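You operate a simulated robot arm through the tools that you are given. There is no shell and no other tool.

Carry out the task below with a simulated two-armed robot. There is one attempt and no reset: what you move stays moved.

JOB
Clear the jam, index once and park the rail's blue carrier on the carrier rack.
Fine: yellow release lever first, then the raised orange stop down; the rail's black carrier rides one station on and stays there.
Where things are to end (x, y in the base frame): blue carrier within 60 mm of [900, -150].

The check looks at the end state, three seconds after you hand in, the way a careful person would. Anything else that was tipped, shoved, dropped, spilled or broken makes it a failure.

ROBOT AND FRAMES
Two 7-joint arms with fingered hands on one trunk that stands fixed in place. Base frame: the origin is at the foot of the trunk, x ahead of it, y to its left, z up. Lengths are in mm, angles in degrees, forces in N, time in s.
The left shoulder is at [200, 135, 1020], the right one opposite. Each reaches about 885 mm from its shoulder. Payload 4 kg a hand.
The tool frame of a hand sits at the grasp point between the pads (the TCP): z along the fingers, y along the line on which they close. The tips reach 25 mm beyond it. The gripper opens to 88 mm; its body begins 29 mm behind the TCP. The gripper is a hand of 4 fingers: y runs from the thumb to the fingers, the wrist lies at [-13, -106, -174] in the tool frame, and closing takes about 1.5 s.
Orientation is told as [roll, pitch, yaw] about the base's x, y, z axes, in that order, counted from this pose: with the fingers straight down and the wrist toward the robot, the tool's x, y and z point along [0, 1, 0], [1, 0, 0] and [0, 0, -1] of the base frame.

CONTROLS
- The arms move only by the tool jog_arm. It takes "left_commands", "right_commands" or both (then of equal length, played together; a hand with none holds still); each is a list of rows, each a list of 6 numbers: the turn, a rotation vector about the tool's x, y, z in degrees, then the shift along the tool's x, y, z in mm. In form: [[ax, ay, az, tx, ty, tz], ...]. A call has 1 to 20 rows; each row shifts and turns the commanded pose from where the row before left it, along the tool's axes as they then stand. "left_claw" and "right_claw" are, for a hand that has rows, the finger opening in mm, from 0 to 88, set as the call begins (left out, the last holds). Rows are played at 5 a second. More than 50 mm and 8.6 degrees between two rows, or a gripper value outside its range, and nothing of the call is played. Where a pose cannot be reached the arm comes as near as it can. A force on the tool above 40 N (or 10 N above the force at the start of the call, whichever is more), or a blocked arm, ends the call early, and 0.2 s more pass. Each finger travels about 153 mm/s and halts on what it meets, pressing with about 29 N; the grip force reading is that of the motor and also rises with nothing between the fingers. The clock runs only during rows and for 0.2 s after the last one: add rows that do not move to give the fingers time. It gives the time, the measured TCP pose, the force on the tool (base axes), the opening and the grip force at its end, in the units of the frame above (readings bear some noise), with the torque about the TCP (base axes, N m) and any sound that the robot's microphone picked up.
- Cameras (640 x 400 px; columns grow to the right, rows downward): "scene" is now at [129.2, -36.5, 1619.6]; the picture's right is [-0.44, -0.90, 0.00], its down [-0.68, 0.33, -0.65] and it looks along [0.59, -0.29, -0.76] (base axes); focal length 355 px, centre (320, 200). "left" rides on the left gripper at [-64, -83, -98] in its tool frame; the picture's right is [-0.62, -0.37, 0.69], its down [0.71, -0.63, 0.30] and it looks along [0.32, 0.68, 0.65] (tool axes); focal length 265 px, centre (320, 200). "right" rides on the right gripper at [64, -83, -98] in its tool frame; the picture's right is [-0.62, 0.37, -0.69], its down [-0.71, -0.63, 0.30] and it looks along [-0.32, 0.68, 0.65] (tool axes); focal length 265 px, centre (320, 200). There is no depth. A picture from a camera that has moved, and an enlarged one, comes with that camera's place and axes in the base frame and with its lens.
- capture(camera): a new picture of that camera. The clock stands still meanwhile.
- raise_lower(by): slides the trunk up (or, below 0, down) by that many mm; the arms and the scene camera ride with it, the base frame stays. It gives what a move gives, with no picture.
- curl_fingers(index, middle, ring, thumb_bend, thumb_turn, hand): sets how far each is bent, from 0 (flat) to 1 (curled in); at 0.3 the hand is open as for a grip, at 0.7 the pads meet at the TCP. One left out holds its place. A second passes; each finger stops where it meets its share of the squeeze, and holds until it gets a number again. A gripper value or a shape takes the hand back. It gives what a move gives, with no picture; readings hold the bend of each and the force on the fingers (four entries, about 0 where the hand has none), thumb and palm. thumb_turn goes from beside the hand (0) to across from the fingers (1), as for a grip.
- set_grasp(shape, hand): the hand has 4 fingers and takes this shape, open, in about a second: jaw (thumb against the fingers, like two jaws); tri (thumb and two fingers); tip (a fingertip pinch); poke (one finger out to press); point (the index stretched); flat (the hand flat); cup (the hand cupped); fist (a fist). The gripper value then closes the fingers along that shape, each until it touches; the sizes above hold for jaw. It gives what a move gives, with no picture.
- aim_head(pan, tilt): turns the head with the scene camera to pan (to the left, within 97 degrees either way) and tilt (down, from -29 to 69), counted from straight ahead of the robot. It gives what a move gives.
- inspect(camera, box): a new picture of the part [left, top, right, bottom] of that camera's present view, enlarged. The clock stands still meanwhile.
- job_done(): hands the job in; it is judged then, once.

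Places have to be worked out from the pictures, the camera data and where the tool is seen. Open the grippers and draw the arms clear of the work before you hand the job in, unless the task says otherwise.

The tools are called after "Request:" by a JSON object that holds its "method" and its "body". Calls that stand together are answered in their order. jog_arm: Moves the arms, as the interface text tells. Its arguments: {"type":"object","properties":{"left_commands":{"type":"array"},"left_claw":{"type":"number"},"right_commands":{"type":"array"},"right_claw":{"type":"number"}},"required":[]} The other tools are called the same way: raise_lower (by) moves the trunk up or down; set_grasp (shape, hand) gives the hand a shape; curl_fingers (index, middle, ring, thumb_bend, thumb_turn, hand) moves the fingers one by one; aim_head (pan, tilt) turns the head that bears the scene camera; capture (camera) takes a picture; inspect (camera, box) takes an enlarged picture of a part of a camera's view; job_done () hands the job in.

At the start:

```text
t: 0.0
left_eef_pos: [523.6, 23.7, 1207.1]
left_ee_rot: [0.0, -0.1, 0.0]
left_force: [0.0, 0.0, -0.3]
left_torque: [-0.03, 0.0, 0.01]
left_width: 87.6
left_grip_force: 0.2
left_shape: jaw
left_bend: [0.3, 0.3, 0.3, 0.3, 0.98]
left_finger forces: [0.0, 0.0, 0.0, 0.0, 0.0, 0.0]
right_eef_pos: [401.5, -354.8, 1253.3]
right_ee_rot: [-0.1, 0.0, 0.0]
right_force: [0.9, -0.2, -0.9]
right_torque: [0.01, -0.02, -0.02]
right_width: 87.6
right_grip_force: 0.0
right_shape: jaw
right_bend: [0.3, 0.3, 0.3, 0.3, 0.98]
right_finger forces: [0.0, 0.1, 0.1, 0.1, 0.0, 0.0]
trunk travel left (down, up): [-625.0, 145.0]
head pan, tilt (commanded): [-26.0, 49.1]
```

scene: 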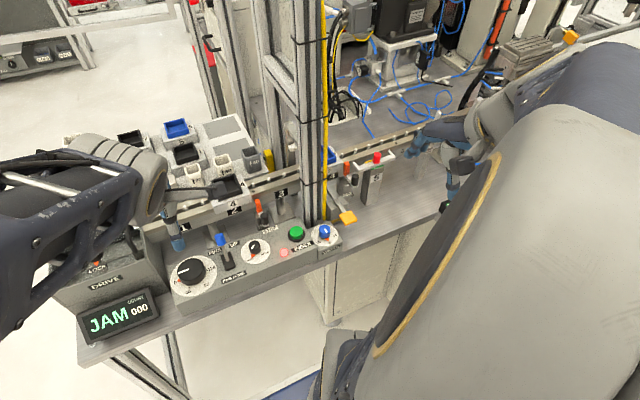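
right: 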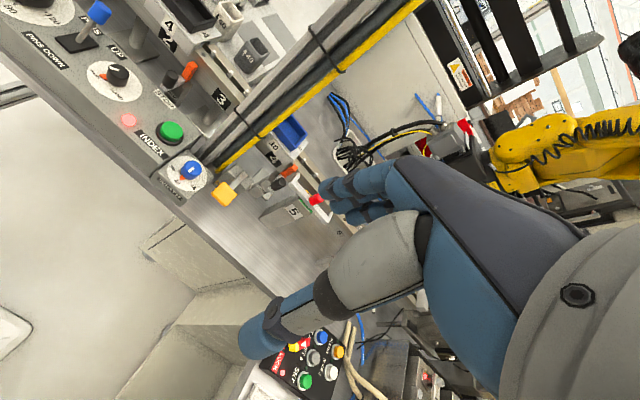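
left: 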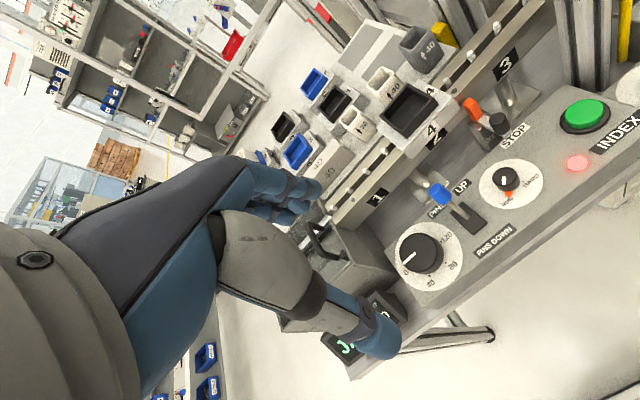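

I begin by looking closely at the work: the scene shows a rail with stations 1..5+, a JAM display, controls panel. I enlarge parts of the scene view.

Request:
{"method": "inspect", "body": {"camera": "scene", "box": [80, 100, 280, 225]}}

Request:
{"method": "inspect", "body": {"camera": "scene", "box": [240, 100, 440, 225]}}

Request:
{"method": "inspect", "body": {"camera": "scene", "box": [70, 180, 370, 368]}}

Request:
{"method": "inspect", "body": {"camera": "left", "box": [260, 20, 640, 300]}}

Request:
{"method": "inspect", "body": {"camera": "right", "box": [20, 0, 400, 240]}}

```text
3.20 times, centred on (180, 162) of scene
camera zoom: at [129.2, -36.5, 1619.6], right [-0.44, -0.9, 0.0], down [-0.68, 0.33, -0.65], along [0.59, -0.29, -0.76], focal length 1136 px, centre (768, 320)
```

zoom: 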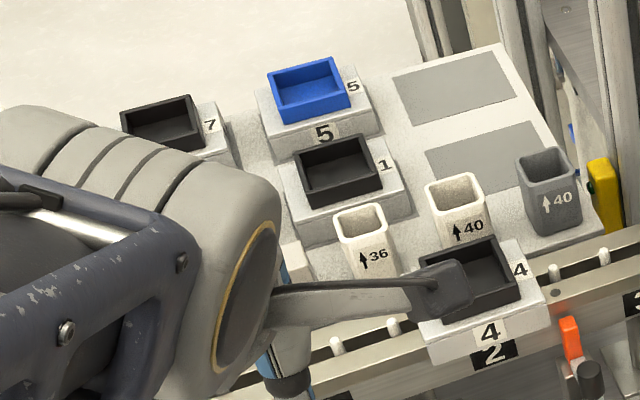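

```text
3.20 times, centred on (340, 162) of scene
camera zoom: at [129.2, -36.5, 1619.6], right [-0.44, -0.9, 0.0], down [-0.68, 0.33, -0.65], along [0.59, -0.29, -0.76], focal length 1136 px, centre (256, 320)
```

zoom: 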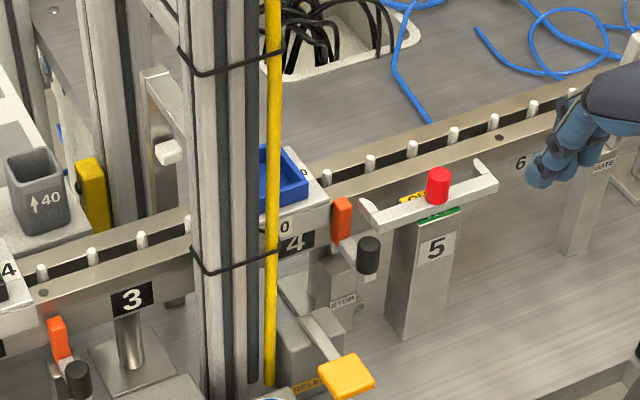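

```text
2.13 times, centred on (220, 274) of scene
camera zoom: at [129.2, -36.5, 1619.6], right [-0.44, -0.9, 0.0], down [-0.68, 0.33, -0.65], along [0.59, -0.29, -0.76], focal length 755 px, centre (533, 43)
```

zoom: 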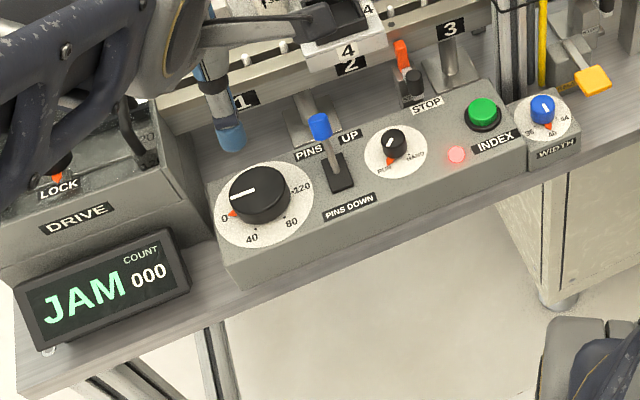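

```text
1.43 times, centred on (450, 160) of left
camera zoom: at [440.7, -42.3, 1306.7], right [-0.37, -0.62, -0.69], down [-0.63, 0.71, -0.3], along [0.68, 0.32, -0.65], focal length 379 px, centre (134, 257)
```

zoom: 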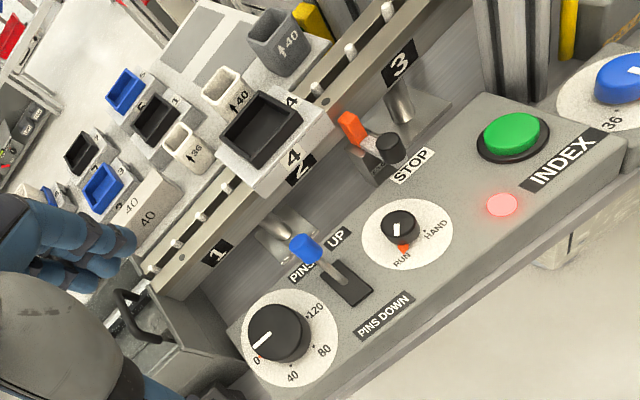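

```text
1.67 times, centred on (210, 120) of right
camera zoom: at [318.0, -290.0, 1351.7], right [0.37, -0.62, 0.69], down [-0.63, -0.71, -0.3], along [0.68, -0.32, -0.65], focal length 442 px, centre (503, 333)
```

zoom: 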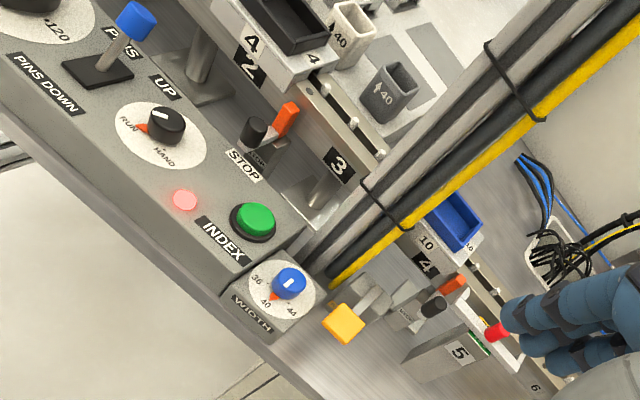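

The INDEX button triangulates to about (595,-201,934), the yellow lever knob to (567,-325,953), and stop B (near station 4) to (670,-376,1003) against stop A at (676,-143,980). I look closer at those parts in the present views.

Request:
{"method": "inspect", "body": {"camera": "scene", "box": [310, 140, 420, 230]}}

Request:
{"method": "inspect", "body": {"camera": "right", "box": [200, 90, 360, 240]}}

Request:
{"method": "inspect", "body": {"camera": "scene", "box": [160, 190, 290, 280]}}

Request:
{"method": "inspect", "body": {"camera": "right", "box": [70, 0, 250, 130]}}

Request:
{"method": "inspect", "body": {"camera": "scene", "box": [200, 100, 290, 160]}}

```text
4.44 times, centred on (365, 185) of scene
camera zoom: at [129.2, -36.5, 1619.6], right [-0.44, -0.9, 0.0], down [-0.68, 0.33, -0.65], along [0.59, -0.29, -0.76], focal length 1578 px, centre (120, 267)
```

zoom: 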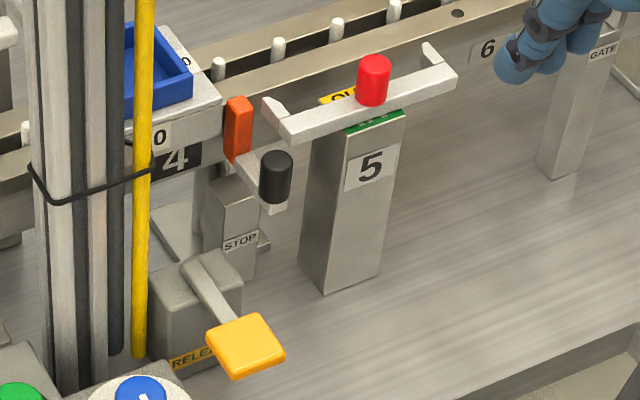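

```text
2.67 times, centred on (280, 165) of right
camera zoom: at [318.0, -290.0, 1351.7], right [0.37, -0.62, 0.69], down [-0.63, -0.71, -0.3], along [0.68, -0.32, -0.65], focal length 708 px, centre (427, 293)
```

zoom: 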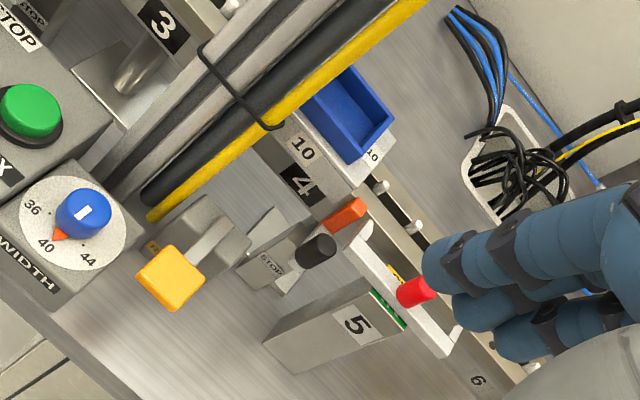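

```text
4.44 times, centred on (225, 235) of scene
camera zoom: at [129.2, -36.5, 1619.6], right [-0.44, -0.9, 0.0], down [-0.68, 0.33, -0.65], along [0.59, -0.29, -0.76], focal length 1578 px, centre (742, 44)
```

zoom: 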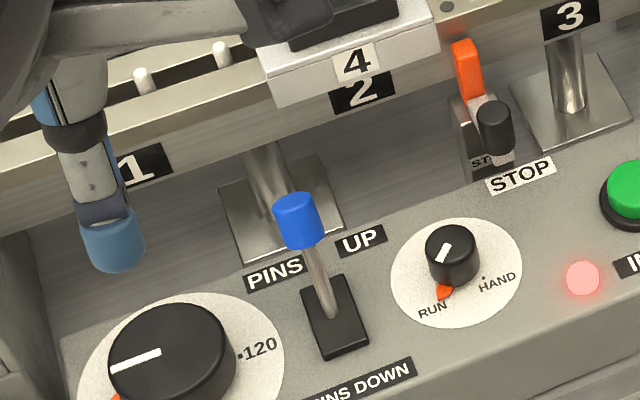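

```text
3.08 times, centred on (160, 65) of right
camera zoom: at [318.0, -290.0, 1351.7], right [0.37, -0.62, 0.69], down [-0.63, -0.71, -0.3], along [0.68, -0.32, -0.65], focal length 817 px, centre (812, 615)
```

zoom: 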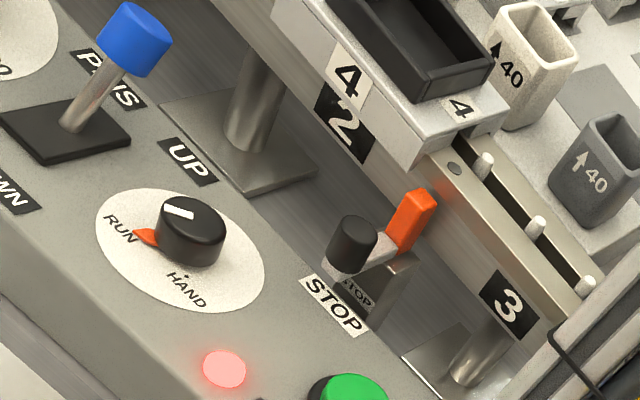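

```text
6.67 times, centred on (245, 130) of scene
camera zoom: at [129.2, -36.5, 1619.6], right [-0.44, -0.9, 0.0], down [-0.68, 0.33, -0.65], along [0.59, -0.29, -0.76], focal length 2366 px, centre (820, 667)
```

zoom: 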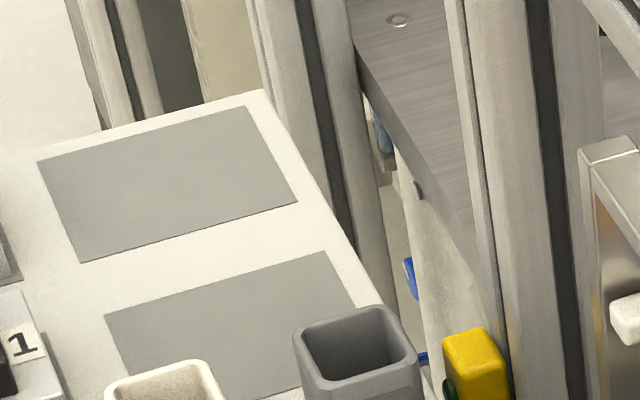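

Stop B (orange top z≈1035, black knob top ≈(622,-371,1023)) stands about 33 mm higher than stop A, so B is the raised one and its black knob rides with it. I turn the head for other views of the right side and the rack.

Request:
{"method": "aim_head", "body": {"pan": -40, "tilt": 45}}

Request:
{"method": "capture", "body": {"camera": "scene"}}

Request:
{"method": "inspect", "body": {"camera": "right", "box": [260, 120, 380, 240]}}

```text
t: 0.8
left_eef_pos: [523.1, 20.7, 1208.1]
left_ee_rot: [0.1, 0.0, 0.0]
left_force: [-0.5, -0.5, -1.0]
left_torque: [0.0, 0.03, -0.02]
left_width: 87.3
left_grip_force: 0.0
left_shape: jaw
left_bend: [0.3, 0.3, 0.3, 0.3, 0.98]
left_finger forces: [0.0, 0.0, 0.1, 0.0, 0.0, 0.0]
right_eef_pos: [401.2, -354.7, 1253.7]
right_ee_rot: [0.0, 0.0, 0.0]
right_force: [0.0, -0.5, 0.3]
right_torque: [0.01, 0.0, 0.03]
right_width: 87.3
right_grip_force: 0.1
right_shape: jaw
right_bend: [0.3, 0.3, 0.3, 0.3, 0.98]
right_finger forces: [0.0, 0.1, 0.1, 0.1, 0.0, 0.0]
trunk travel left (down, up): [-625.0, 145.0]
head pan, tilt (commanded): [-40.0, 45.0]
```

```text
taken
camera scene: at [121.6, -54.6, 1625.3], right [-0.64, -0.77, 0.0], down [-0.54, 0.45, -0.71], along [0.54, -0.45, -0.71], focal length 355 px, centre (320, 200)
```

scene: 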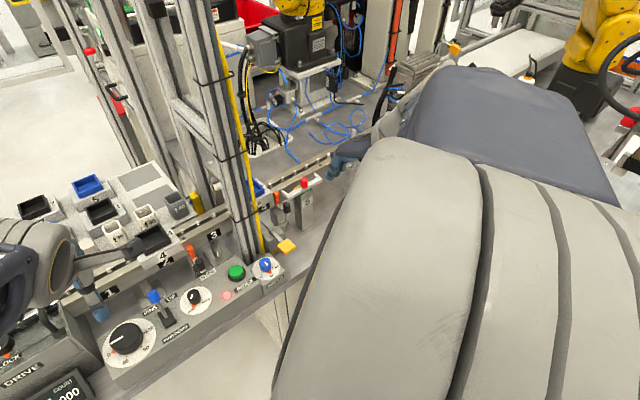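

```text
3.33 times, centred on (320, 180) of right
camera zoom: at [318.0, -290.0, 1351.7], right [0.37, -0.62, 0.69], down [-0.63, -0.71, -0.3], along [0.68, -0.32, -0.65], focal length 885 px, centre (320, 267)
```

zoom: 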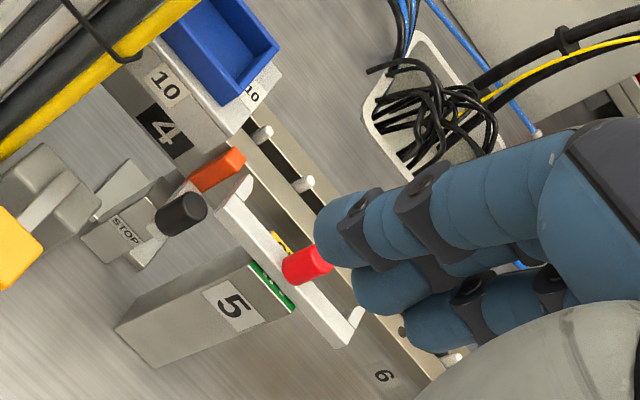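

The right arm hides stations 5–6, so I slide the right hand 160 mm to the right at the same height and look with its camera.

Request:
{"method": "jog_arm", "body": {"right_commands": [[0, 0, 0, -40, 0, 0], [0, 0, 0, -40, 0, 0], [0, 0, 0, -40, 0, 0], [0, 0, 0, -40, 0, 0], [0, 0, 0, 0, 0, 0]]}}

Request:
{"method": "capture", "body": {"camera": "right"}}

Request:
{"method": "capture", "body": {"camera": "scene"}}

```text
t: 2.0
left_eef_pos: [523.5, 22.2, 1207.8]
left_ee_rot: [0.0, 0.0, 0.0]
left_force: [-0.1, -0.4, 0.9]
left_torque: [-0.03, -0.01, -0.01]
left_width: 87.6
left_grip_force: 0.1
left_shape: jaw
left_bend: [0.3, 0.3, 0.3, 0.3, 0.98]
left_finger forces: [0.0, 0.1, 0.1, 0.0, 0.1, 0.1]
right_eef_pos: [402.8, -515.5, 1253.5]
right_ee_rot: [0.0, 0.0, 0.0]
right_force: [0.8, 0.2, 0.6]
right_torque: [0.02, -0.02, -0.01]
right_width: 87.6
right_grip_force: 0.1
right_shape: jaw
right_bend: [0.3, 0.3, 0.3, 0.3, 0.98]
right_finger forces: [0.0, 0.0, 0.1, 0.0, 0.0, 0.0]
trunk travel left (down, up): [-625.0, 145.0]
head pan, tilt (commanded): [-40.0, 45.0]
```

```text
taken
camera right: at [319.1, -451.4, 1350.9], right [0.37, -0.62, 0.69], down [-0.63, -0.71, -0.3], along [0.68, -0.32, -0.65], focal length 265 px, centre (320, 200)
```

right: 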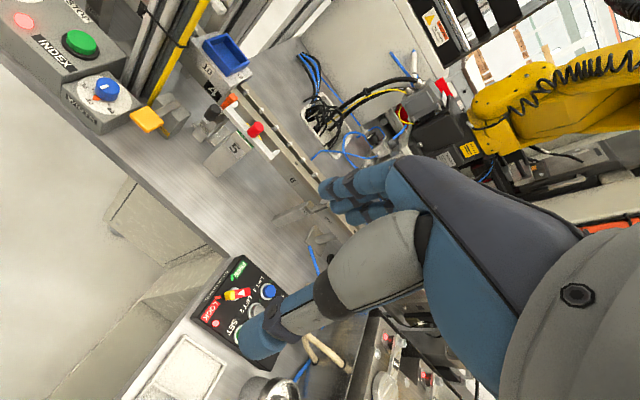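

```text
taken
camera scene: at [121.6, -54.5, 1625.3], right [-0.64, -0.77, 0.0], down [-0.54, 0.45, -0.71], along [0.54, -0.45, -0.71], focal length 355 px, centre (320, 200)
```

scene: 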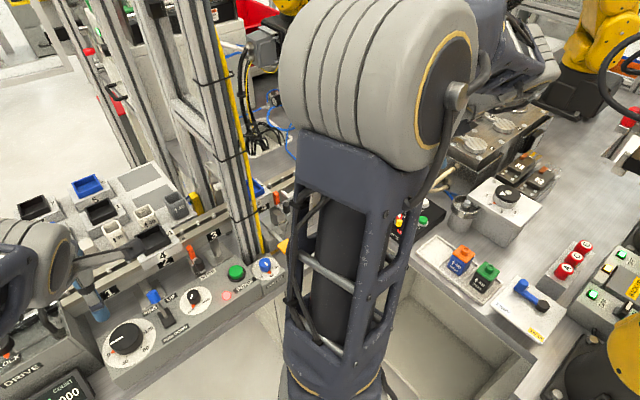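

Now the right camera sees station 4 to 6 from above. I enlarge that region and the yellow lever.

Request:
{"method": "inspect", "body": {"camera": "right", "box": [120, 20, 320, 180]}}

Request:
{"method": "inspect", "body": {"camera": "right", "box": [180, 60, 300, 160]}}

Request:
{"method": "inspect", "body": {"camera": "right", "box": [230, 110, 350, 240]}}

```text
2.50 times, centred on (220, 100) of right
camera zoom: at [319.1, -451.4, 1350.9], right [0.37, -0.62, 0.69], down [-0.63, -0.71, -0.3], along [0.68, -0.32, -0.65], focal length 664 px, centre (570, 450)
```

zoom: 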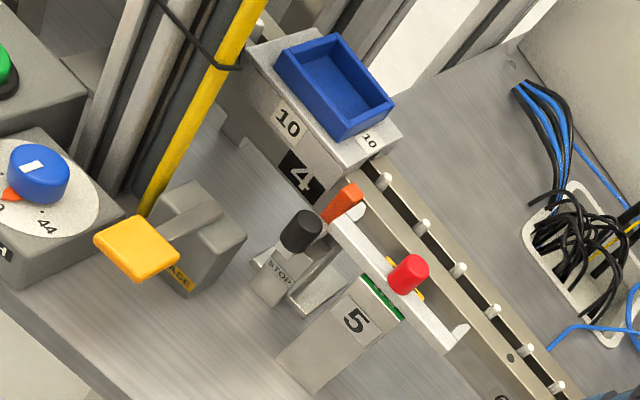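

```text
4.00 times, centred on (240, 110) of right
camera zoom: at [319.1, -451.4, 1350.9], right [0.37, -0.62, 0.69], down [-0.63, -0.71, -0.3], along [0.68, -0.32, -0.65], focal length 1062 px, centre (640, 560)
```

zoom: 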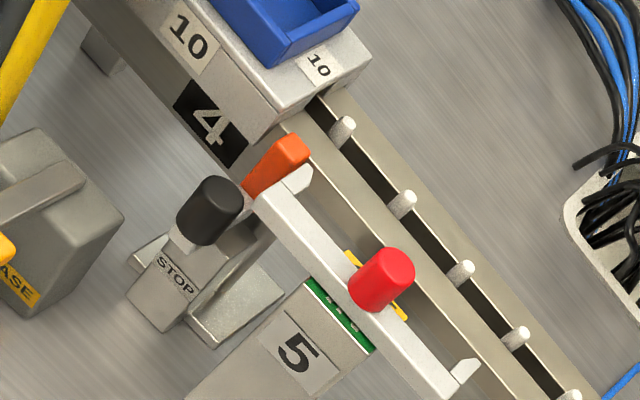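

```text
3.08 times, centred on (290, 175) of right
camera zoom: at [319.1, -451.4, 1350.9], right [0.37, -0.62, 0.69], down [-0.63, -0.71, -0.3], along [0.68, -0.32, -0.65], focal length 817 px, centre (412, 277)
```

zoom: 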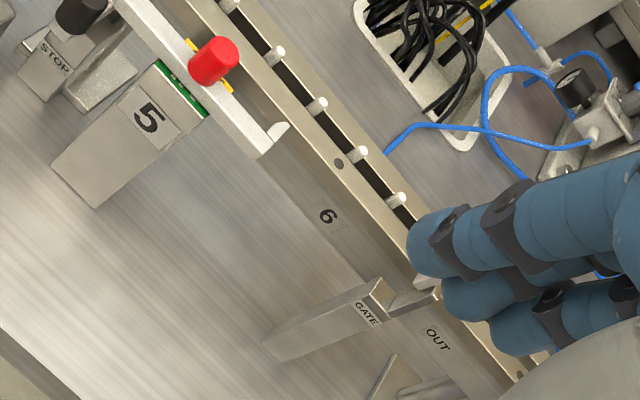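

Station 5 holds only a retracted bar with a red knob ("OUT"), so the path for the blue carrier looks clear once stop B is down. I shape the right hand for a one-finger press and look where the fingertip sits.

Request:
{"method": "set_grasp", "body": {"shape": "poke", "hand": "right"}}

Request:
{"method": "capture", "body": {"camera": "right"}}

Request:
{"method": "aim_head", "body": {"pan": -45, "tilt": 50}}

Request:
{"method": "capture", "body": {"camera": "scene"}}

```text
t: 2.9
left_eef_pos: [523.1, 21.2, 1207.7]
left_ee_rot: [0.0, 0.0, 0.1]
left_force: [-0.7, 0.8, 0.0]
left_torque: [0.03, -0.01, 0.01]
left_width: 87.6
left_grip_force: 0.0
left_shape: jaw
left_bend: [0.3, 0.3, 0.3, 0.3, 0.98]
left_finger forces: [0.1, 0.1, 0.0, 0.0, 0.0, 0.1]
right_eef_pos: [402.2, -514.9, 1251.6]
right_ee_rot: [0.0, 0.0, 0.1]
right_force: [1.0, 0.0, -0.1]
right_torque: [-0.01, 0.0, 0.01]
right_width: 0.0
right_grip_force: 0.2
right_shape: poke
right_bend: [0.7, 0.7, 0.99, 1.0, 1.0]
right_finger forces: [0.0, 0.1, 0.0, 0.0, 0.0, 0.0]
trunk travel left (down, up): [-625.0, 145.0]
head pan, tilt (commanded): [-40.0, 45.0]
```

```text
taken
camera right: at [319.2, -451.1, 1351.0], right [0.37, -0.62, 0.69], down [-0.63, -0.71, -0.3], along [0.68, -0.32, -0.65], focal length 265 px, centre (320, 200)
```

right: 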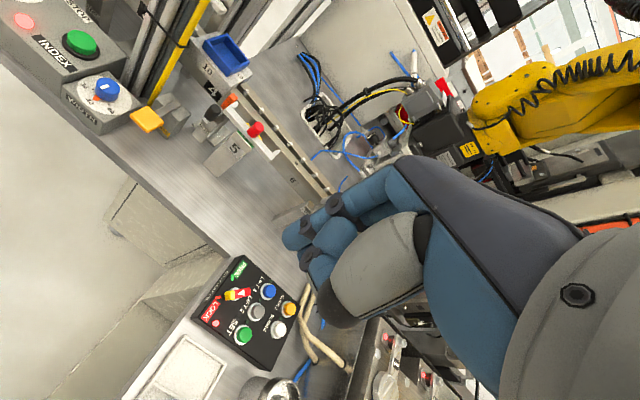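

```text
t: 3.5
left_eef_pos: [524.1, 21.9, 1208.1]
left_ee_rot: [0.0, -0.1, 0.0]
left_force: [-0.7, 0.2, 1.3]
left_torque: [0.04, 0.01, 0.04]
left_width: 87.7
left_grip_force: 0.2
left_shape: jaw
left_bend: [0.3, 0.3, 0.3, 0.3, 0.98]
left_finger forces: [0.0, 0.0, 0.0, 0.1, 0.0, 0.0]
right_eef_pos: [402.3, -515.8, 1252.4]
right_ee_rot: [0.0, 0.0, -0.1]
right_force: [-0.3, 0.2, -0.8]
right_torque: [0.02, 0.01, -0.04]
right_width: 0.0
right_grip_force: 0.0
right_shape: poke
right_bend: [0.7, 0.7, 0.99, 1.0, 1.0]
right_finger forces: [0.1, 0.0, 0.0, 0.1, 0.1, 0.0]
trunk travel left (down, up): [-625.0, 145.0]
head pan, tilt (commanded): [-45.0, 50.0]
```

```text
taken
camera scene: at [113.8, -56.8, 1618.4], right [-0.71, -0.71, 0.0], down [-0.54, 0.54, -0.64], along [0.45, -0.45, -0.77], focal length 355 px, centre (320, 200)
```

scene: 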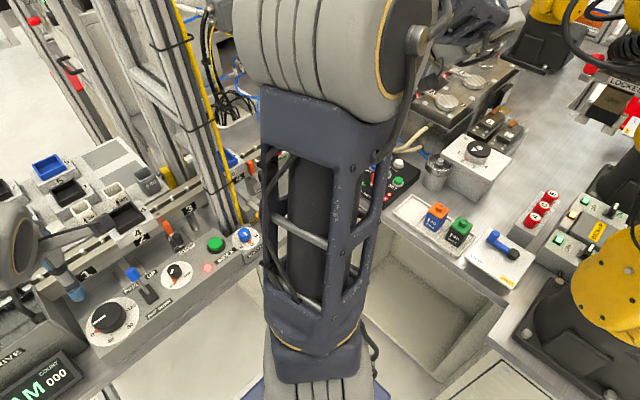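

In poke, index and middle are at 0.7 (tips at the TCP line). I enlarge to see where the tips are relative to the TCP.

Request:
{"method": "inspect", "body": {"camera": "right", "box": [250, 160, 450, 340]}}

Request:
{"method": "capture", "body": {"camera": "left"}}

```text
2.22 times, centred on (350, 250) of right
camera zoom: at [319.2, -451.1, 1351.0], right [0.37, -0.62, 0.69], down [-0.63, -0.71, -0.3], along [0.68, -0.32, -0.65], focal length 590 px, centre (253, 89)
```

zoom: 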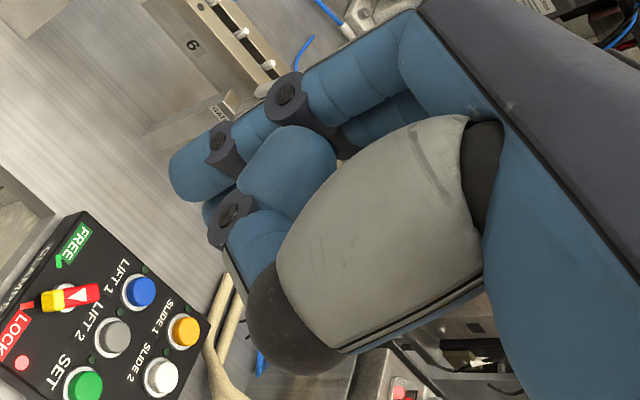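

```text
taken
camera left: at [440.8, -42.3, 1306.7], right [-0.37, -0.62, -0.69], down [-0.63, 0.71, -0.3], along [0.68, 0.32, -0.65], focal length 265 px, centre (320, 200)
```

left: 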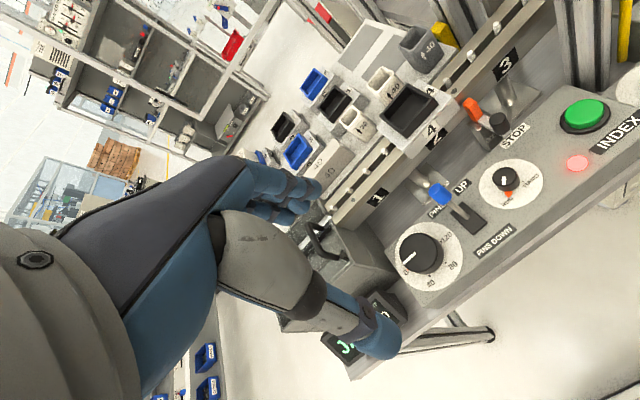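

Bench top is near z≈885 and the cable pillar starts near (633,-298). I bring the poke hand over the yellow paddle, about 100 mm above it, and check.

Request:
{"method": "jog_arm", "body": {"right_commands": [[0, 0, 0, 27.1, 23.6, 24], [0, 0, 0, 27.1, 23.6, 24], [0, 0, 0, 27.1, 23.6, 24], [0, 0, 0, 27.1, 23.6, 24], [0, 0, 0, 27.1, 23.6, 24], [0, 0, 0, 27.1, 23.6, 24], [0, 0, 0, 27.1, 23.6, 24], [0, 0, 0, 0, 0, 0]]}}

Request:
{"method": "capture", "body": {"camera": "right"}}

Request:
{"method": "capture", "body": {"camera": "scene"}}

```text
t: 5.3
left_eef_pos: [524.4, 22.3, 1208.7]
left_ee_rot: [0.0, 0.0, 0.0]
left_force: [0.0, -0.9, -0.3]
left_torque: [-0.02, -0.03, 0.01]
left_width: 87.5
left_grip_force: 0.2
left_shape: jaw
left_bend: [0.3, 0.3, 0.3, 0.3, 0.98]
left_finger forces: [0.0, 0.0, 0.0, 0.0, 0.0, 0.2]
right_eef_pos: [568.6, -324.6, 1083.3]
right_ee_rot: [0.0, 0.0, 0.0]
right_force: [0.8, -0.7, 0.6]
right_torque: [-0.02, -0.01, 0.02]
right_width: 0.1
right_grip_force: 0.0
right_shape: poke
right_bend: [0.7, 0.7, 0.99, 1.0, 1.0]
right_finger forces: [0.0, 0.1, 0.1, 0.0, 0.0, 0.0]
trunk travel left (down, up): [-625.0, 145.0]
head pan, tilt (commanded): [-45.0, 50.0]
```

```text
taken
camera right: at [485.3, -260.3, 1182.1], right [0.37, -0.62, 0.69], down [-0.63, -0.71, -0.3], along [0.68, -0.32, -0.65], focal length 265 px, centre (320, 200)
```

right: 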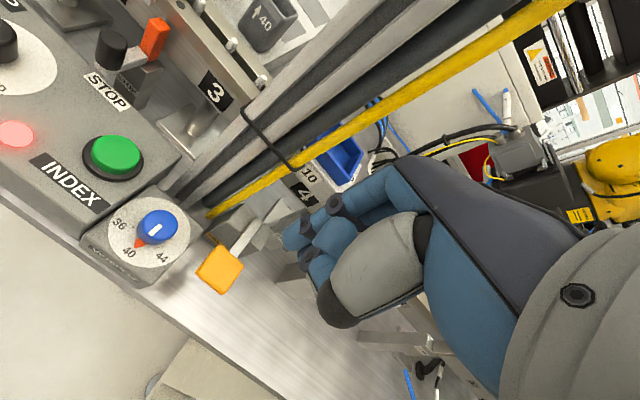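

```text
taken
camera scene: at [113.7, -56.8, 1618.4], right [-0.71, -0.71, 0.0], down [-0.54, 0.54, -0.64], along [0.45, -0.45, -0.77], focal length 355 px, centre (320, 200)
```

scene: 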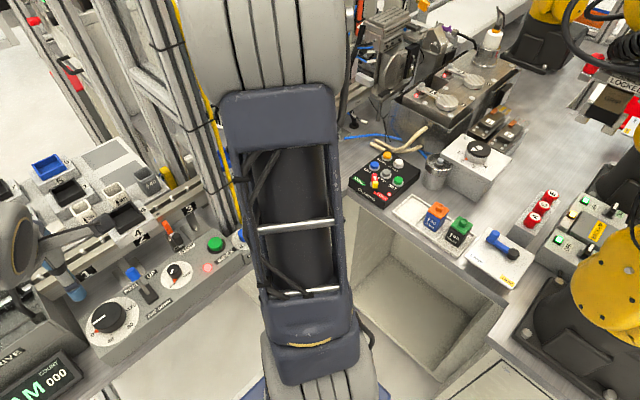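

The paddle computes to about (571,-328,950), right under the fingertips. I go down 85 mm to just above it and check from the right camera.

Request:
{"method": "jog_arm", "body": {"right_commands": [[0, 0, 0, -3, 1, 25], [0, 0, 0, 0, 0, 25], [0, 0, 0, 0, 0, 20], [0, 0, 0, 0, 0, 15], [0, 0, 0, 0, 0, 0]]}}

Request:
{"method": "capture", "body": {"camera": "right"}}

Request:
{"method": "capture", "body": {"camera": "left"}}

```text
t: 6.5
left_eef_pos: [524.1, 21.8, 1208.0]
left_ee_rot: [0.0, 0.0, 0.0]
left_force: [0.1, -0.3, -0.3]
left_torque: [0.04, 0.03, 0.0]
left_width: 87.6
left_grip_force: 0.1
left_shape: jaw
left_bend: [0.3, 0.3, 0.3, 0.3, 0.98]
left_finger forces: [0.0, 0.1, 0.1, 0.0, 0.0, 0.0]
right_eef_pos: [568.3, -326.1, 998.8]
right_ee_rot: [0.1, 0.1, -0.1]
right_force: [0.1, 1.0, -0.2]
right_torque: [0.01, -0.02, -0.01]
right_width: 0.0
right_grip_force: 0.0
right_shape: poke
right_bend: [0.7, 0.7, 0.99, 1.0, 1.0]
right_finger forces: [0.0, 0.1, 0.1, 0.0, 0.1, 0.0]
trunk travel left (down, up): [-625.0, 145.0]
head pan, tilt (commanded): [-45.0, 50.0]
```

```text
taken
camera right: at [485.4, -261.9, 1097.3], right [0.37, -0.62, 0.69], down [-0.63, -0.71, -0.3], along [0.68, -0.32, -0.65], focal length 265 px, centre (320, 200)
```

right: 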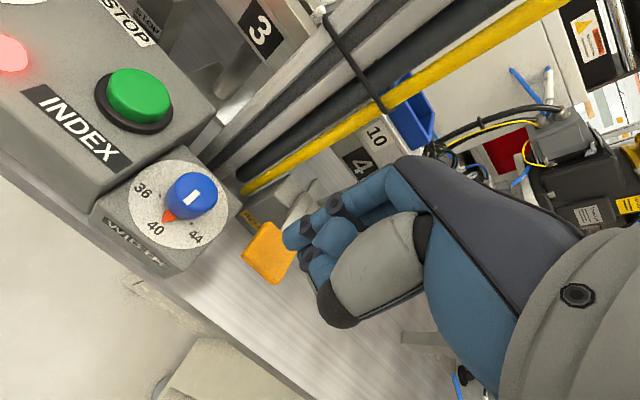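

```text
taken
camera left: at [440.7, -42.3, 1306.7], right [-0.37, -0.62, -0.69], down [-0.63, 0.71, -0.3], along [0.68, 0.32, -0.65], focal length 265 px, centre (320, 200)
```

left: 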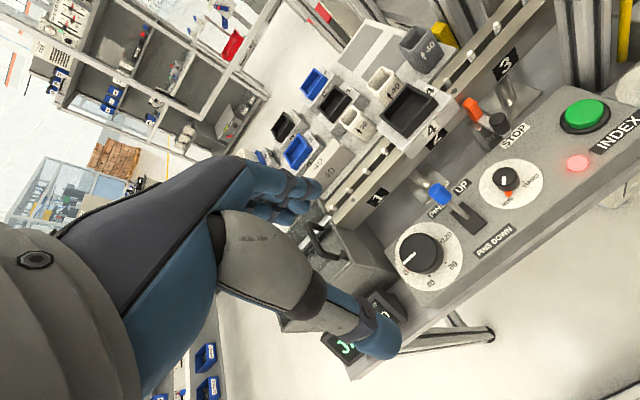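

The tips are right over the paddle at roughly 24 mm above it. I press down in small 4 mm steps, letting the force limit stop me.

Request:
{"method": "jog_arm", "body": {"right_commands": [[0, 0, 0, 0, 0, 6], [0, 0, 0, 0, 0, 6], [0, 0, 0, 0, 0, 6], [0, 0, 0, 0, 0, 4], [0, 0, 0, 0, 0, 4], [0, 0, 0, 0, 0, 4], [0, 0, 0, 0, 0, 4], [0, 0, 0, 0, 0, 4]]}}

Request:
{"method": "capture", "body": {"camera": "right"}}

```text
t: 8.3
left_eef_pos: [523.7, 23.6, 1208.4]
left_ee_rot: [0.0, 0.0, 0.0]
left_force: [1.2, -0.1, 0.5]
left_torque: [-0.03, 0.03, 0.0]
left_width: 87.7
left_grip_force: 0.1
left_shape: jaw
left_bend: [0.3, 0.3, 0.3, 0.3, 0.98]
left_finger forces: [0.0, 0.0, 0.0, 0.0, 0.0, 0.0]
right_eef_pos: [567.9, -327.4, 963.0]
right_ee_rot: [0.2, 0.0, 0.0]
right_force: [0.8, 0.5, 0.8]
right_torque: [0.0, 0.02, 0.02]
right_width: 0.0
right_grip_force: 0.1
right_shape: poke
right_bend: [0.7, 0.7, 0.99, 1.0, 1.0]
right_finger forces: [0.1, 1.1, 0.0, 0.0, 0.0, 0.0]
trunk travel left (down, up): [-625.0, 145.0]
head pan, tilt (commanded): [-45.0, 50.0]
```

```text
taken
camera right: at [484.5, -262.7, 1060.9], right [0.37, -0.62, 0.69], down [-0.63, -0.71, -0.3], along [0.68, -0.32, -0.65], focal length 265 px, centre (320, 200)
```

right: 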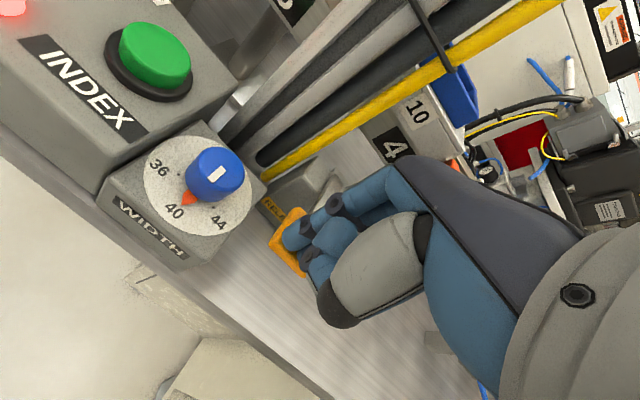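

A light contact (middle finger 1.1 N). I keep pressing in 4 mm steps.

Request:
{"method": "jog_arm", "body": {"right_commands": [[0, 0, 0, 0, 0, 4], [0, 0, 0, 0, 0, 4], [0, 0, 0, 0, 0, 4], [0, 0, 0, 0, 0, 4], [0, 0, 0, 0, 0, 0]]}}

Request:
{"method": "capture", "body": {"camera": "right"}}

```text
t: 9.5
left_eef_pos: [523.9, 21.2, 1208.1]
left_ee_rot: [0.0, 0.1, 0.0]
left_force: [-0.3, -0.6, -0.2]
left_torque: [-0.01, -0.03, -0.02]
left_width: 87.4
left_grip_force: 0.1
left_shape: jaw
left_bend: [0.3, 0.3, 0.3, 0.3, 0.98]
left_finger forces: [0.1, 0.0, 0.0, 0.1, 0.0, 0.1]
right_eef_pos: [568.5, -328.6, 947.3]
right_ee_rot: [0.1, 0.0, 0.0]
right_force: [-0.8, -0.3, 3.8]
right_torque: [-0.01, -0.04, 0.03]
right_width: 0.1
right_grip_force: 0.2
right_shape: poke
right_bend: [0.7, 0.7, 0.99, 1.0, 1.0]
right_finger forces: [3.0, 0.1, 0.0, 0.0, 0.1, 0.0]
trunk travel left (down, up): [-625.0, 145.0]
head pan, tilt (commanded): [-45.0, 50.0]
```

```text
taken
camera right: at [484.4, -263.0, 1044.9], right [0.37, -0.62, 0.69], down [-0.63, -0.71, -0.3], along [0.68, -0.32, -0.65], focal length 265 px, centre (320, 200)
```

right: 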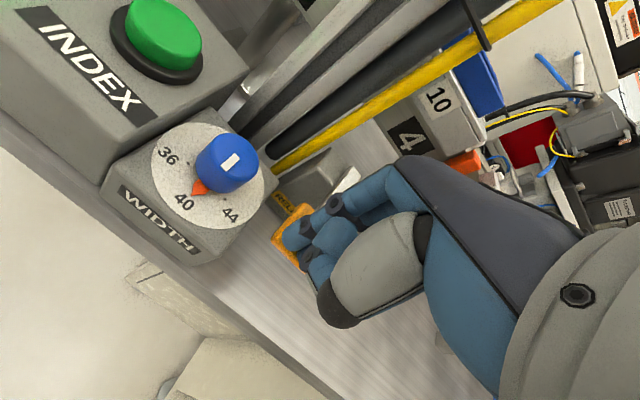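

The paddle is yielding under about 4 N. I continue down.

Request:
{"method": "jog_arm", "body": {"right_commands": [[0, 0, 0, 0, 0, 4], [0, 0, 0, 0, 0, 4], [0, 0, 0, 0, 0, 4], [0, 0, 0, 0, 0, 4], [0, 0, 0, 0, 0, 0]]}}

Request:
{"method": "capture", "body": {"camera": "right"}}

```text
t: 10.7
left_eef_pos: [523.7, 22.1, 1207.9]
left_ee_rot: [0.1, 0.0, -0.1]
left_force: [0.4, -0.3, -0.8]
left_torque: [0.06, 0.01, -0.01]
left_width: 87.8
left_grip_force: 0.1
left_shape: jaw
left_bend: [0.3, 0.3, 0.3, 0.3, 0.98]
left_finger forces: [0.1, 0.1, 0.0, 0.0, 0.0, 0.0]
right_eef_pos: [567.7, -327.9, 934.8]
right_ee_rot: [0.0, -0.4, 0.0]
right_force: [-12.2, 8.3, 28.9]
right_torque: [0.2, 0.26, 0.06]
right_width: 0.0
right_grip_force: 0.0
right_shape: poke
right_bend: [0.7, 0.7, 0.99, 1.0, 1.0]
right_finger forces: [23.4, 8.2, 0.0, 0.0, 0.0, 0.1]
trunk travel left (down, up): [-625.0, 145.0]
head pan, tilt (commanded): [-45.0, 50.0]
stopped in row 5 (right hand): the force on the tool passed its limit at 41 N (the readings are from after the stop); the commanded pose is now the measured one
```

```text
taken
camera right: at [483.7, -263.0, 1031.5], right [0.36, -0.62, 0.7], down [-0.63, -0.71, -0.31], along [0.69, -0.32, -0.65], focal length 265 px, centre (320, 200)
```

right: 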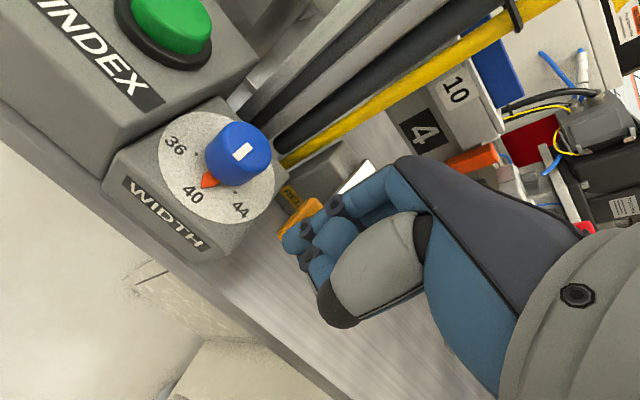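

The lever reached its end stop (41 N). I lift off and check the lever, and the display.

Request:
{"method": "jog_arm", "body": {"right_commands": [[0, 0, 0, 0, 0, -15], [0, 0, 0, 0, 0, -25], [0, 0, 0, 0, 0, -30], [0, 0, 0, 0, 0, -40], [0, 0, 0, 0, 0, 0]]}}

Request:
{"method": "capture", "body": {"camera": "right"}}

Request:
{"method": "aim_head", "body": {"pan": -26, "tilt": 52}}

Request:
{"method": "capture", "body": {"camera": "scene"}}

```text
t: 11.9
left_eef_pos: [523.8, 22.5, 1207.4]
left_ee_rot: [0.0, 0.0, -0.1]
left_force: [0.6, -0.1, 0.4]
left_torque: [-0.01, 0.0, -0.01]
left_width: 87.6
left_grip_force: 0.1
left_shape: jaw
left_bend: [0.3, 0.3, 0.3, 0.3, 0.98]
left_finger forces: [0.1, 0.0, 0.0, 0.0, 0.1, 0.1]
right_eef_pos: [570.2, -327.2, 1040.0]
right_ee_rot: [0.1, -0.3, -0.1]
right_force: [0.4, -0.7, 0.4]
right_torque: [-0.01, 0.0, 0.01]
right_width: 0.0
right_grip_force: 0.1
right_shape: poke
right_bend: [0.7, 0.7, 0.99, 1.0, 1.0]
right_finger forces: [0.0, 0.1, 0.1, 0.0, 0.0, 0.0]
trunk travel left (down, up): [-625.0, 145.0]
head pan, tilt (commanded): [-45.0, 50.0]
```

```text
taken
camera right: at [485.4, -262.6, 1139.2], right [0.36, -0.62, 0.69], down [-0.63, -0.71, -0.31], along [0.69, -0.32, -0.65], focal length 265 px, centre (320, 200)
```

right: 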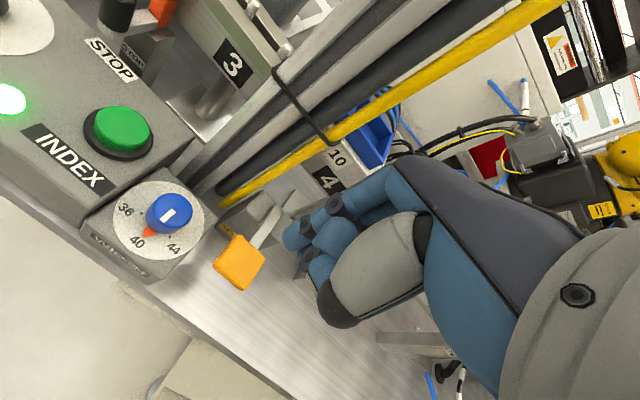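

```text
t: 12.7
left_eef_pos: [523.4, 23.6, 1207.8]
left_ee_rot: [0.0, 0.0, 0.0]
left_force: [-0.1, 0.1, 0.5]
left_torque: [-0.02, -0.02, -0.03]
left_width: 87.3
left_grip_force: 0.1
left_shape: jaw
left_bend: [0.3, 0.3, 0.3, 0.3, 0.98]
left_finger forces: [0.0, 0.0, 0.1, 0.0, 0.0, 0.1]
right_eef_pos: [568.3, -327.2, 1041.3]
right_ee_rot: [0.1, -0.3, 0.0]
right_force: [0.3, 1.0, -0.7]
right_torque: [0.0, 0.02, 0.01]
right_width: 0.0
right_grip_force: 0.1
right_shape: poke
right_bend: [0.7, 0.7, 0.99, 1.0, 1.0]
right_finger forces: [0.0, 0.0, 0.1, 0.0, 0.1, 0.1]
trunk travel left (down, up): [-625.0, 145.0]
head pan, tilt (commanded): [-26.0, 52.0]
```

```text
taken
camera scene: at [126.8, -35.3, 1615.7], right [-0.44, -0.9, 0.0], down [-0.71, 0.35, -0.62], along [0.55, -0.27, -0.79], focal length 355 px, centre (320, 200)
```

scene: 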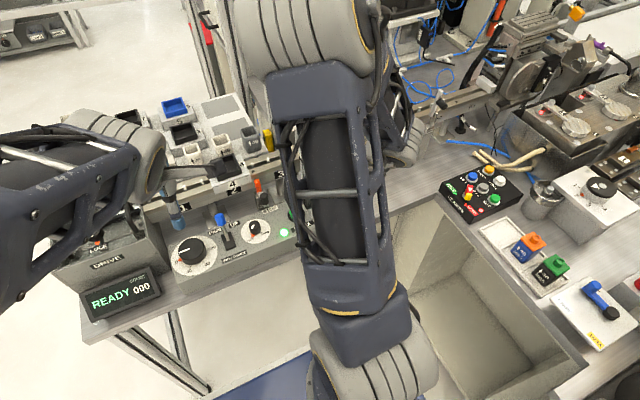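

The display now reads READY and the lamp is green, so the lever has released the jam. Next is stop B's knob near (622,-371,1023): I lift, move over it and look.

Request:
{"method": "jog_arm", "body": {"right_commands": [[0, 0, 0, 0, 0, -35], [0, 0, 0, 0, 0, -35], [0, 0.3, 0, -24, 12, 0], [0, 0, 0, -24, 12, 0], [0, 0, 0, 0, 12, 0], [0, 0, 0, 0, 0, 0]]}}

Request:
{"method": "capture", "body": {"camera": "right"}}

Request:
{"method": "inspect", "body": {"camera": "right", "box": [220, 120, 420, 300]}}

Request:
{"method": "capture", "body": {"camera": "scene"}}

```text
t: 14.1
left_eef_pos: [525.5, 23.3, 1208.0]
left_ee_rot: [0.0, 0.0, 0.0]
left_force: [-0.5, 0.7, 0.3]
left_torque: [0.0, 0.01, -0.01]
left_width: 87.3
left_grip_force: 0.1
left_shape: jaw
left_bend: [0.3, 0.3, 0.3, 0.3, 0.98]
left_finger forces: [0.0, 0.0, 0.1, 0.1, 0.1, 0.1]
right_eef_pos: [602.6, -377.3, 1111.5]
right_ee_rot: [0.3, -0.4, 0.0]
right_force: [0.0, -0.7, -0.3]
right_torque: [0.0, 0.0, 0.0]
right_width: 0.0
right_grip_force: 0.0
right_shape: poke
right_bend: [0.7, 0.7, 0.99, 1.0, 1.0]
right_finger forces: [0.0, 0.1, 0.1, 0.0, 0.0, 0.1]
trunk travel left (down, up): [-625.0, 145.0]
head pan, tilt (commanded): [-26.0, 52.0]
```

```text
taken
camera right: at [519.4, -313.1, 1209.7], right [0.36, -0.62, 0.69], down [-0.63, -0.71, -0.31], along [0.69, -0.32, -0.65], focal length 265 px, centre (320, 200)
```

right: 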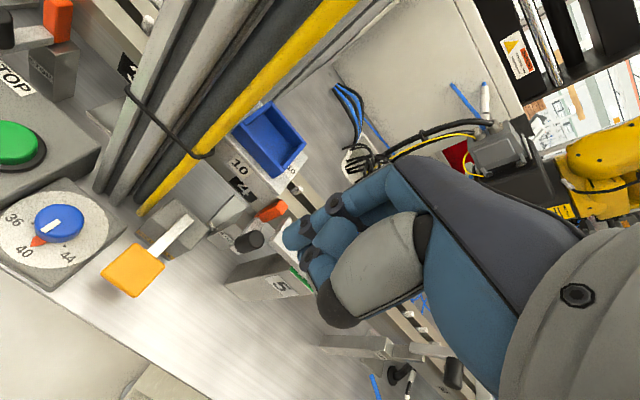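

```text
2.22 times, centred on (320, 210) of right
camera zoom: at [519.4, -313.1, 1209.7], right [0.36, -0.62, 0.69], down [-0.63, -0.71, -0.31], along [0.69, -0.32, -0.65], focal length 590 px, centre (320, 178)
```

zoom: 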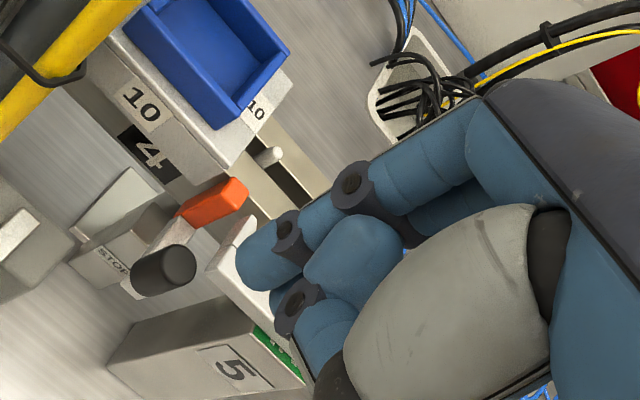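

```text
taken
camera scene: at [126.8, -35.3, 1615.7], right [-0.44, -0.9, 0.0], down [-0.71, 0.35, -0.62], along [0.55, -0.27, -0.79], focal length 355 px, centre (320, 200)
```

scene: 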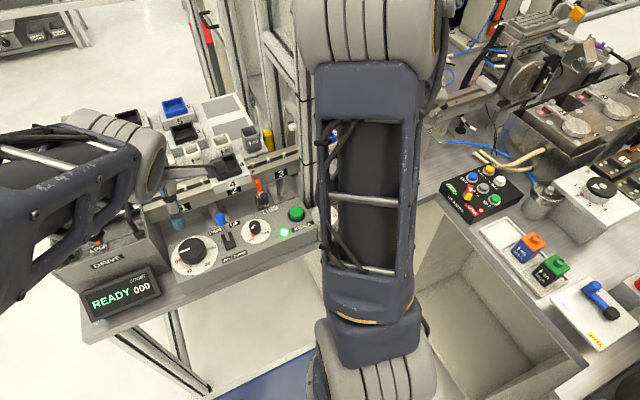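

Several rays put the knob top near (632,-376) with z between 1006 and 1023. I come a bit closer (tips staying above 1045) to refine this.

Request:
{"method": "jog_arm", "body": {"right_commands": [[0, 0, 0, 0, 12, 12], [0, 0, 0, 0, 8, 12], [0, 0, 0, 0, 4, 12], [0, 0, 0, 0, 0, 0]]}}

Request:
{"method": "inspect", "body": {"camera": "right", "box": [220, 120, 420, 300]}}

Request:
{"method": "capture", "body": {"camera": "right"}}

```text
t: 15.1
left_eef_pos: [523.8, 22.1, 1209.3]
left_ee_rot: [0.0, 0.0, 0.0]
left_force: [-0.5, 0.3, -0.3]
left_torque: [0.03, -0.01, 0.0]
left_width: 87.6
left_grip_force: 0.0
left_shape: jaw
left_bend: [0.3, 0.3, 0.3, 0.3, 0.98]
left_finger forces: [0.1, 0.1, 0.1, 0.1, 0.1, 0.1]
right_eef_pos: [628.2, -376.9, 1075.8]
right_ee_rot: [0.2, -0.4, 0.0]
right_force: [-0.5, -1.0, -0.8]
right_torque: [-0.01, 0.0, -0.01]
right_width: 0.1
right_grip_force: 0.1
right_shape: poke
right_bend: [0.7, 0.7, 0.99, 1.0, 1.0]
right_finger forces: [0.0, 0.0, 0.0, 0.0, 0.0, 0.0]
trunk travel left (down, up): [-625.0, 145.0]
head pan, tilt (commanded): [-26.0, 52.0]
```

```text
2.22 times, centred on (320, 210) of right
camera zoom: at [543.5, -312.1, 1174.4], right [0.36, -0.62, 0.69], down [-0.63, -0.71, -0.31], along [0.69, -0.32, -0.65], focal length 590 px, centre (320, 178)
```

zoom: 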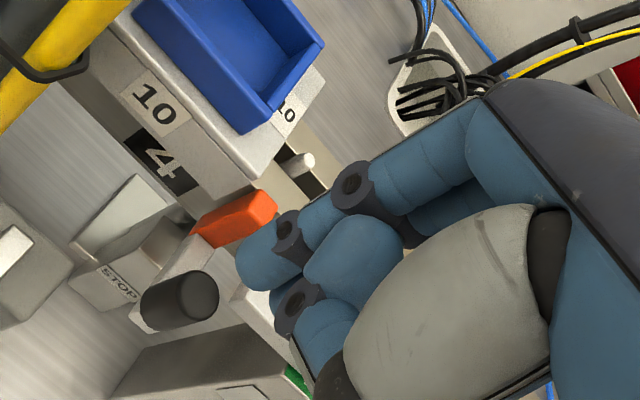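

```text
taken
camera right: at [543.5, -312.1, 1174.4], right [0.36, -0.62, 0.69], down [-0.63, -0.71, -0.31], along [0.69, -0.32, -0.65], focal length 265 px, centre (320, 200)
```

right: 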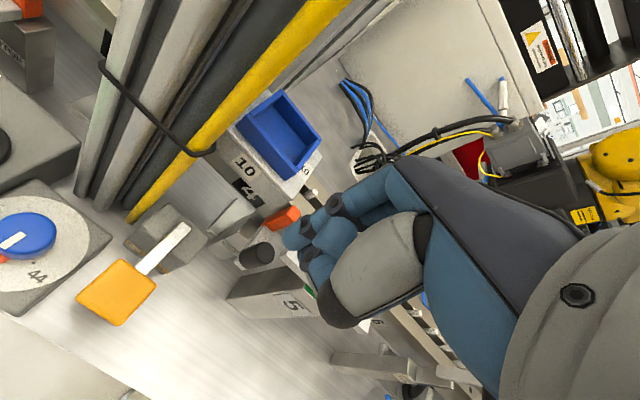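

The knob top is about (631,-376) within a few mm; the two fingertips cover that. I shift 2 mm forward and press down in small steps.

Request:
{"method": "jog_arm", "body": {"right_commands": [[0, 0, 0, 0, 2, 5], [0, 0, 0, 0, 0, 5], [0, 0, 0, 0, 0, 5], [0, 0, 0, 0, 0, 5], [0, 0, 0, 0, 0, 5], [0, 0, 0, 0, 0, 5], [0, 0, 0, 0, 0, 0]]}}

Request:
{"method": "inspect", "body": {"camera": "right", "box": [220, 120, 420, 300]}}

```text
t: 16.7
left_eef_pos: [523.2, 22.4, 1207.6]
left_ee_rot: [0.0, 0.0, -0.1]
left_force: [0.3, 0.0, -0.7]
left_torque: [0.0, -0.01, -0.01]
left_width: 87.6
left_grip_force: 0.1
left_shape: jaw
left_bend: [0.3, 0.3, 0.3, 0.3, 0.98]
left_finger forces: [0.2, 0.0, 0.0, 0.0, 0.1, 0.0]
right_eef_pos: [630.2, -377.0, 1045.5]
right_ee_rot: [0.3, -0.3, 0.0]
right_force: [-0.6, 0.0, 0.1]
right_torque: [0.01, -0.01, 0.02]
right_width: 0.0
right_grip_force: 0.1
right_shape: poke
right_bend: [0.7, 0.7, 0.99, 1.0, 1.0]
right_finger forces: [0.0, 0.0, 0.0, 0.1, 0.1, 0.0]
trunk travel left (down, up): [-625.0, 145.0]
head pan, tilt (commanded): [-26.0, 52.0]
```

```text
2.22 times, centred on (320, 210) of right
camera zoom: at [546.1, -311.7, 1144.0], right [0.36, -0.62, 0.69], down [-0.63, -0.71, -0.31], along [0.69, -0.32, -0.65], focal length 590 px, centre (320, 178)
```

zoom: 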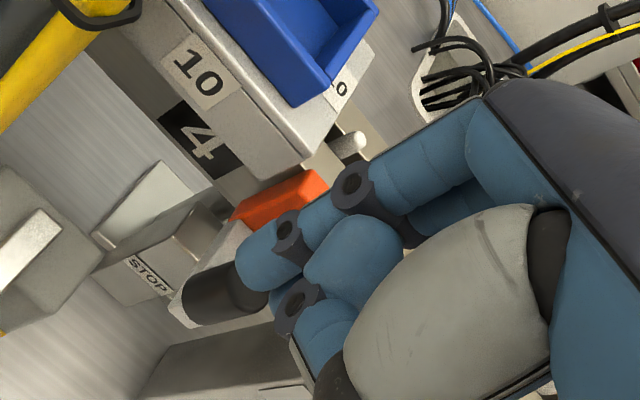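

No contact yet with tips near z≈1020, the index tip now covers the knob's top in view. I continue downwards.

Request:
{"method": "jog_arm", "body": {"right_commands": [[0, 0, 0, 0, 0, 4], [0, 0, 0, 0, 0, 4], [0, 0, 0, 0, 0, 4], [0, 0, 0, 0, 0, 4], [0, 0, 0, 0, 0, 0]]}}

Request:
{"method": "inspect", "body": {"camera": "right", "box": [220, 120, 420, 300]}}

```text
t: 17.9
left_eef_pos: [524.2, 22.7, 1207.3]
left_ee_rot: [0.0, 0.1, 0.0]
left_force: [-0.7, 0.4, -0.3]
left_torque: [0.02, -0.01, 0.0]
left_width: 87.8
left_grip_force: 0.2
left_shape: jaw
left_bend: [0.3, 0.3, 0.3, 0.3, 0.98]
left_finger forces: [0.0, 0.0, 0.0, 0.0, 0.0, 0.0]
right_eef_pos: [630.1, -375.2, 1031.6]
right_ee_rot: [0.3, -0.3, -0.1]
right_force: [-0.6, 0.7, 0.2]
right_torque: [0.01, -0.03, -0.02]
right_width: 0.0
right_grip_force: 0.0
right_shape: poke
right_bend: [0.7, 0.7, 0.99, 1.0, 1.0]
right_finger forces: [0.0, 0.1, 0.0, 0.0, 0.0, 0.0]
trunk travel left (down, up): [-625.0, 145.0]
head pan, tilt (commanded): [-26.0, 52.0]
```

```text
2.22 times, centred on (320, 210) of right
camera zoom: at [546.3, -311.6, 1128.6], right [0.36, -0.62, 0.69], down [-0.63, -0.71, -0.31], along [0.69, -0.32, -0.65], focal length 590 px, centre (320, 178)
```

zoom: 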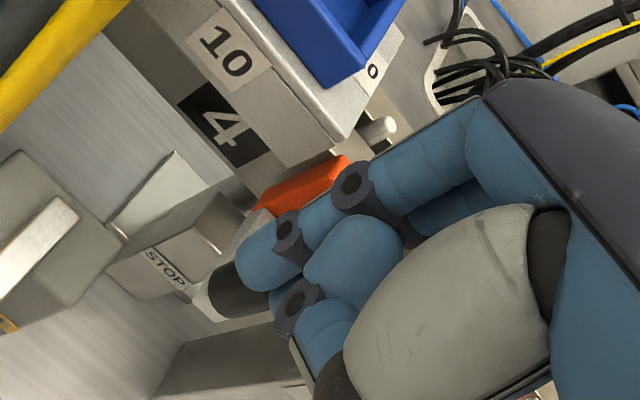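

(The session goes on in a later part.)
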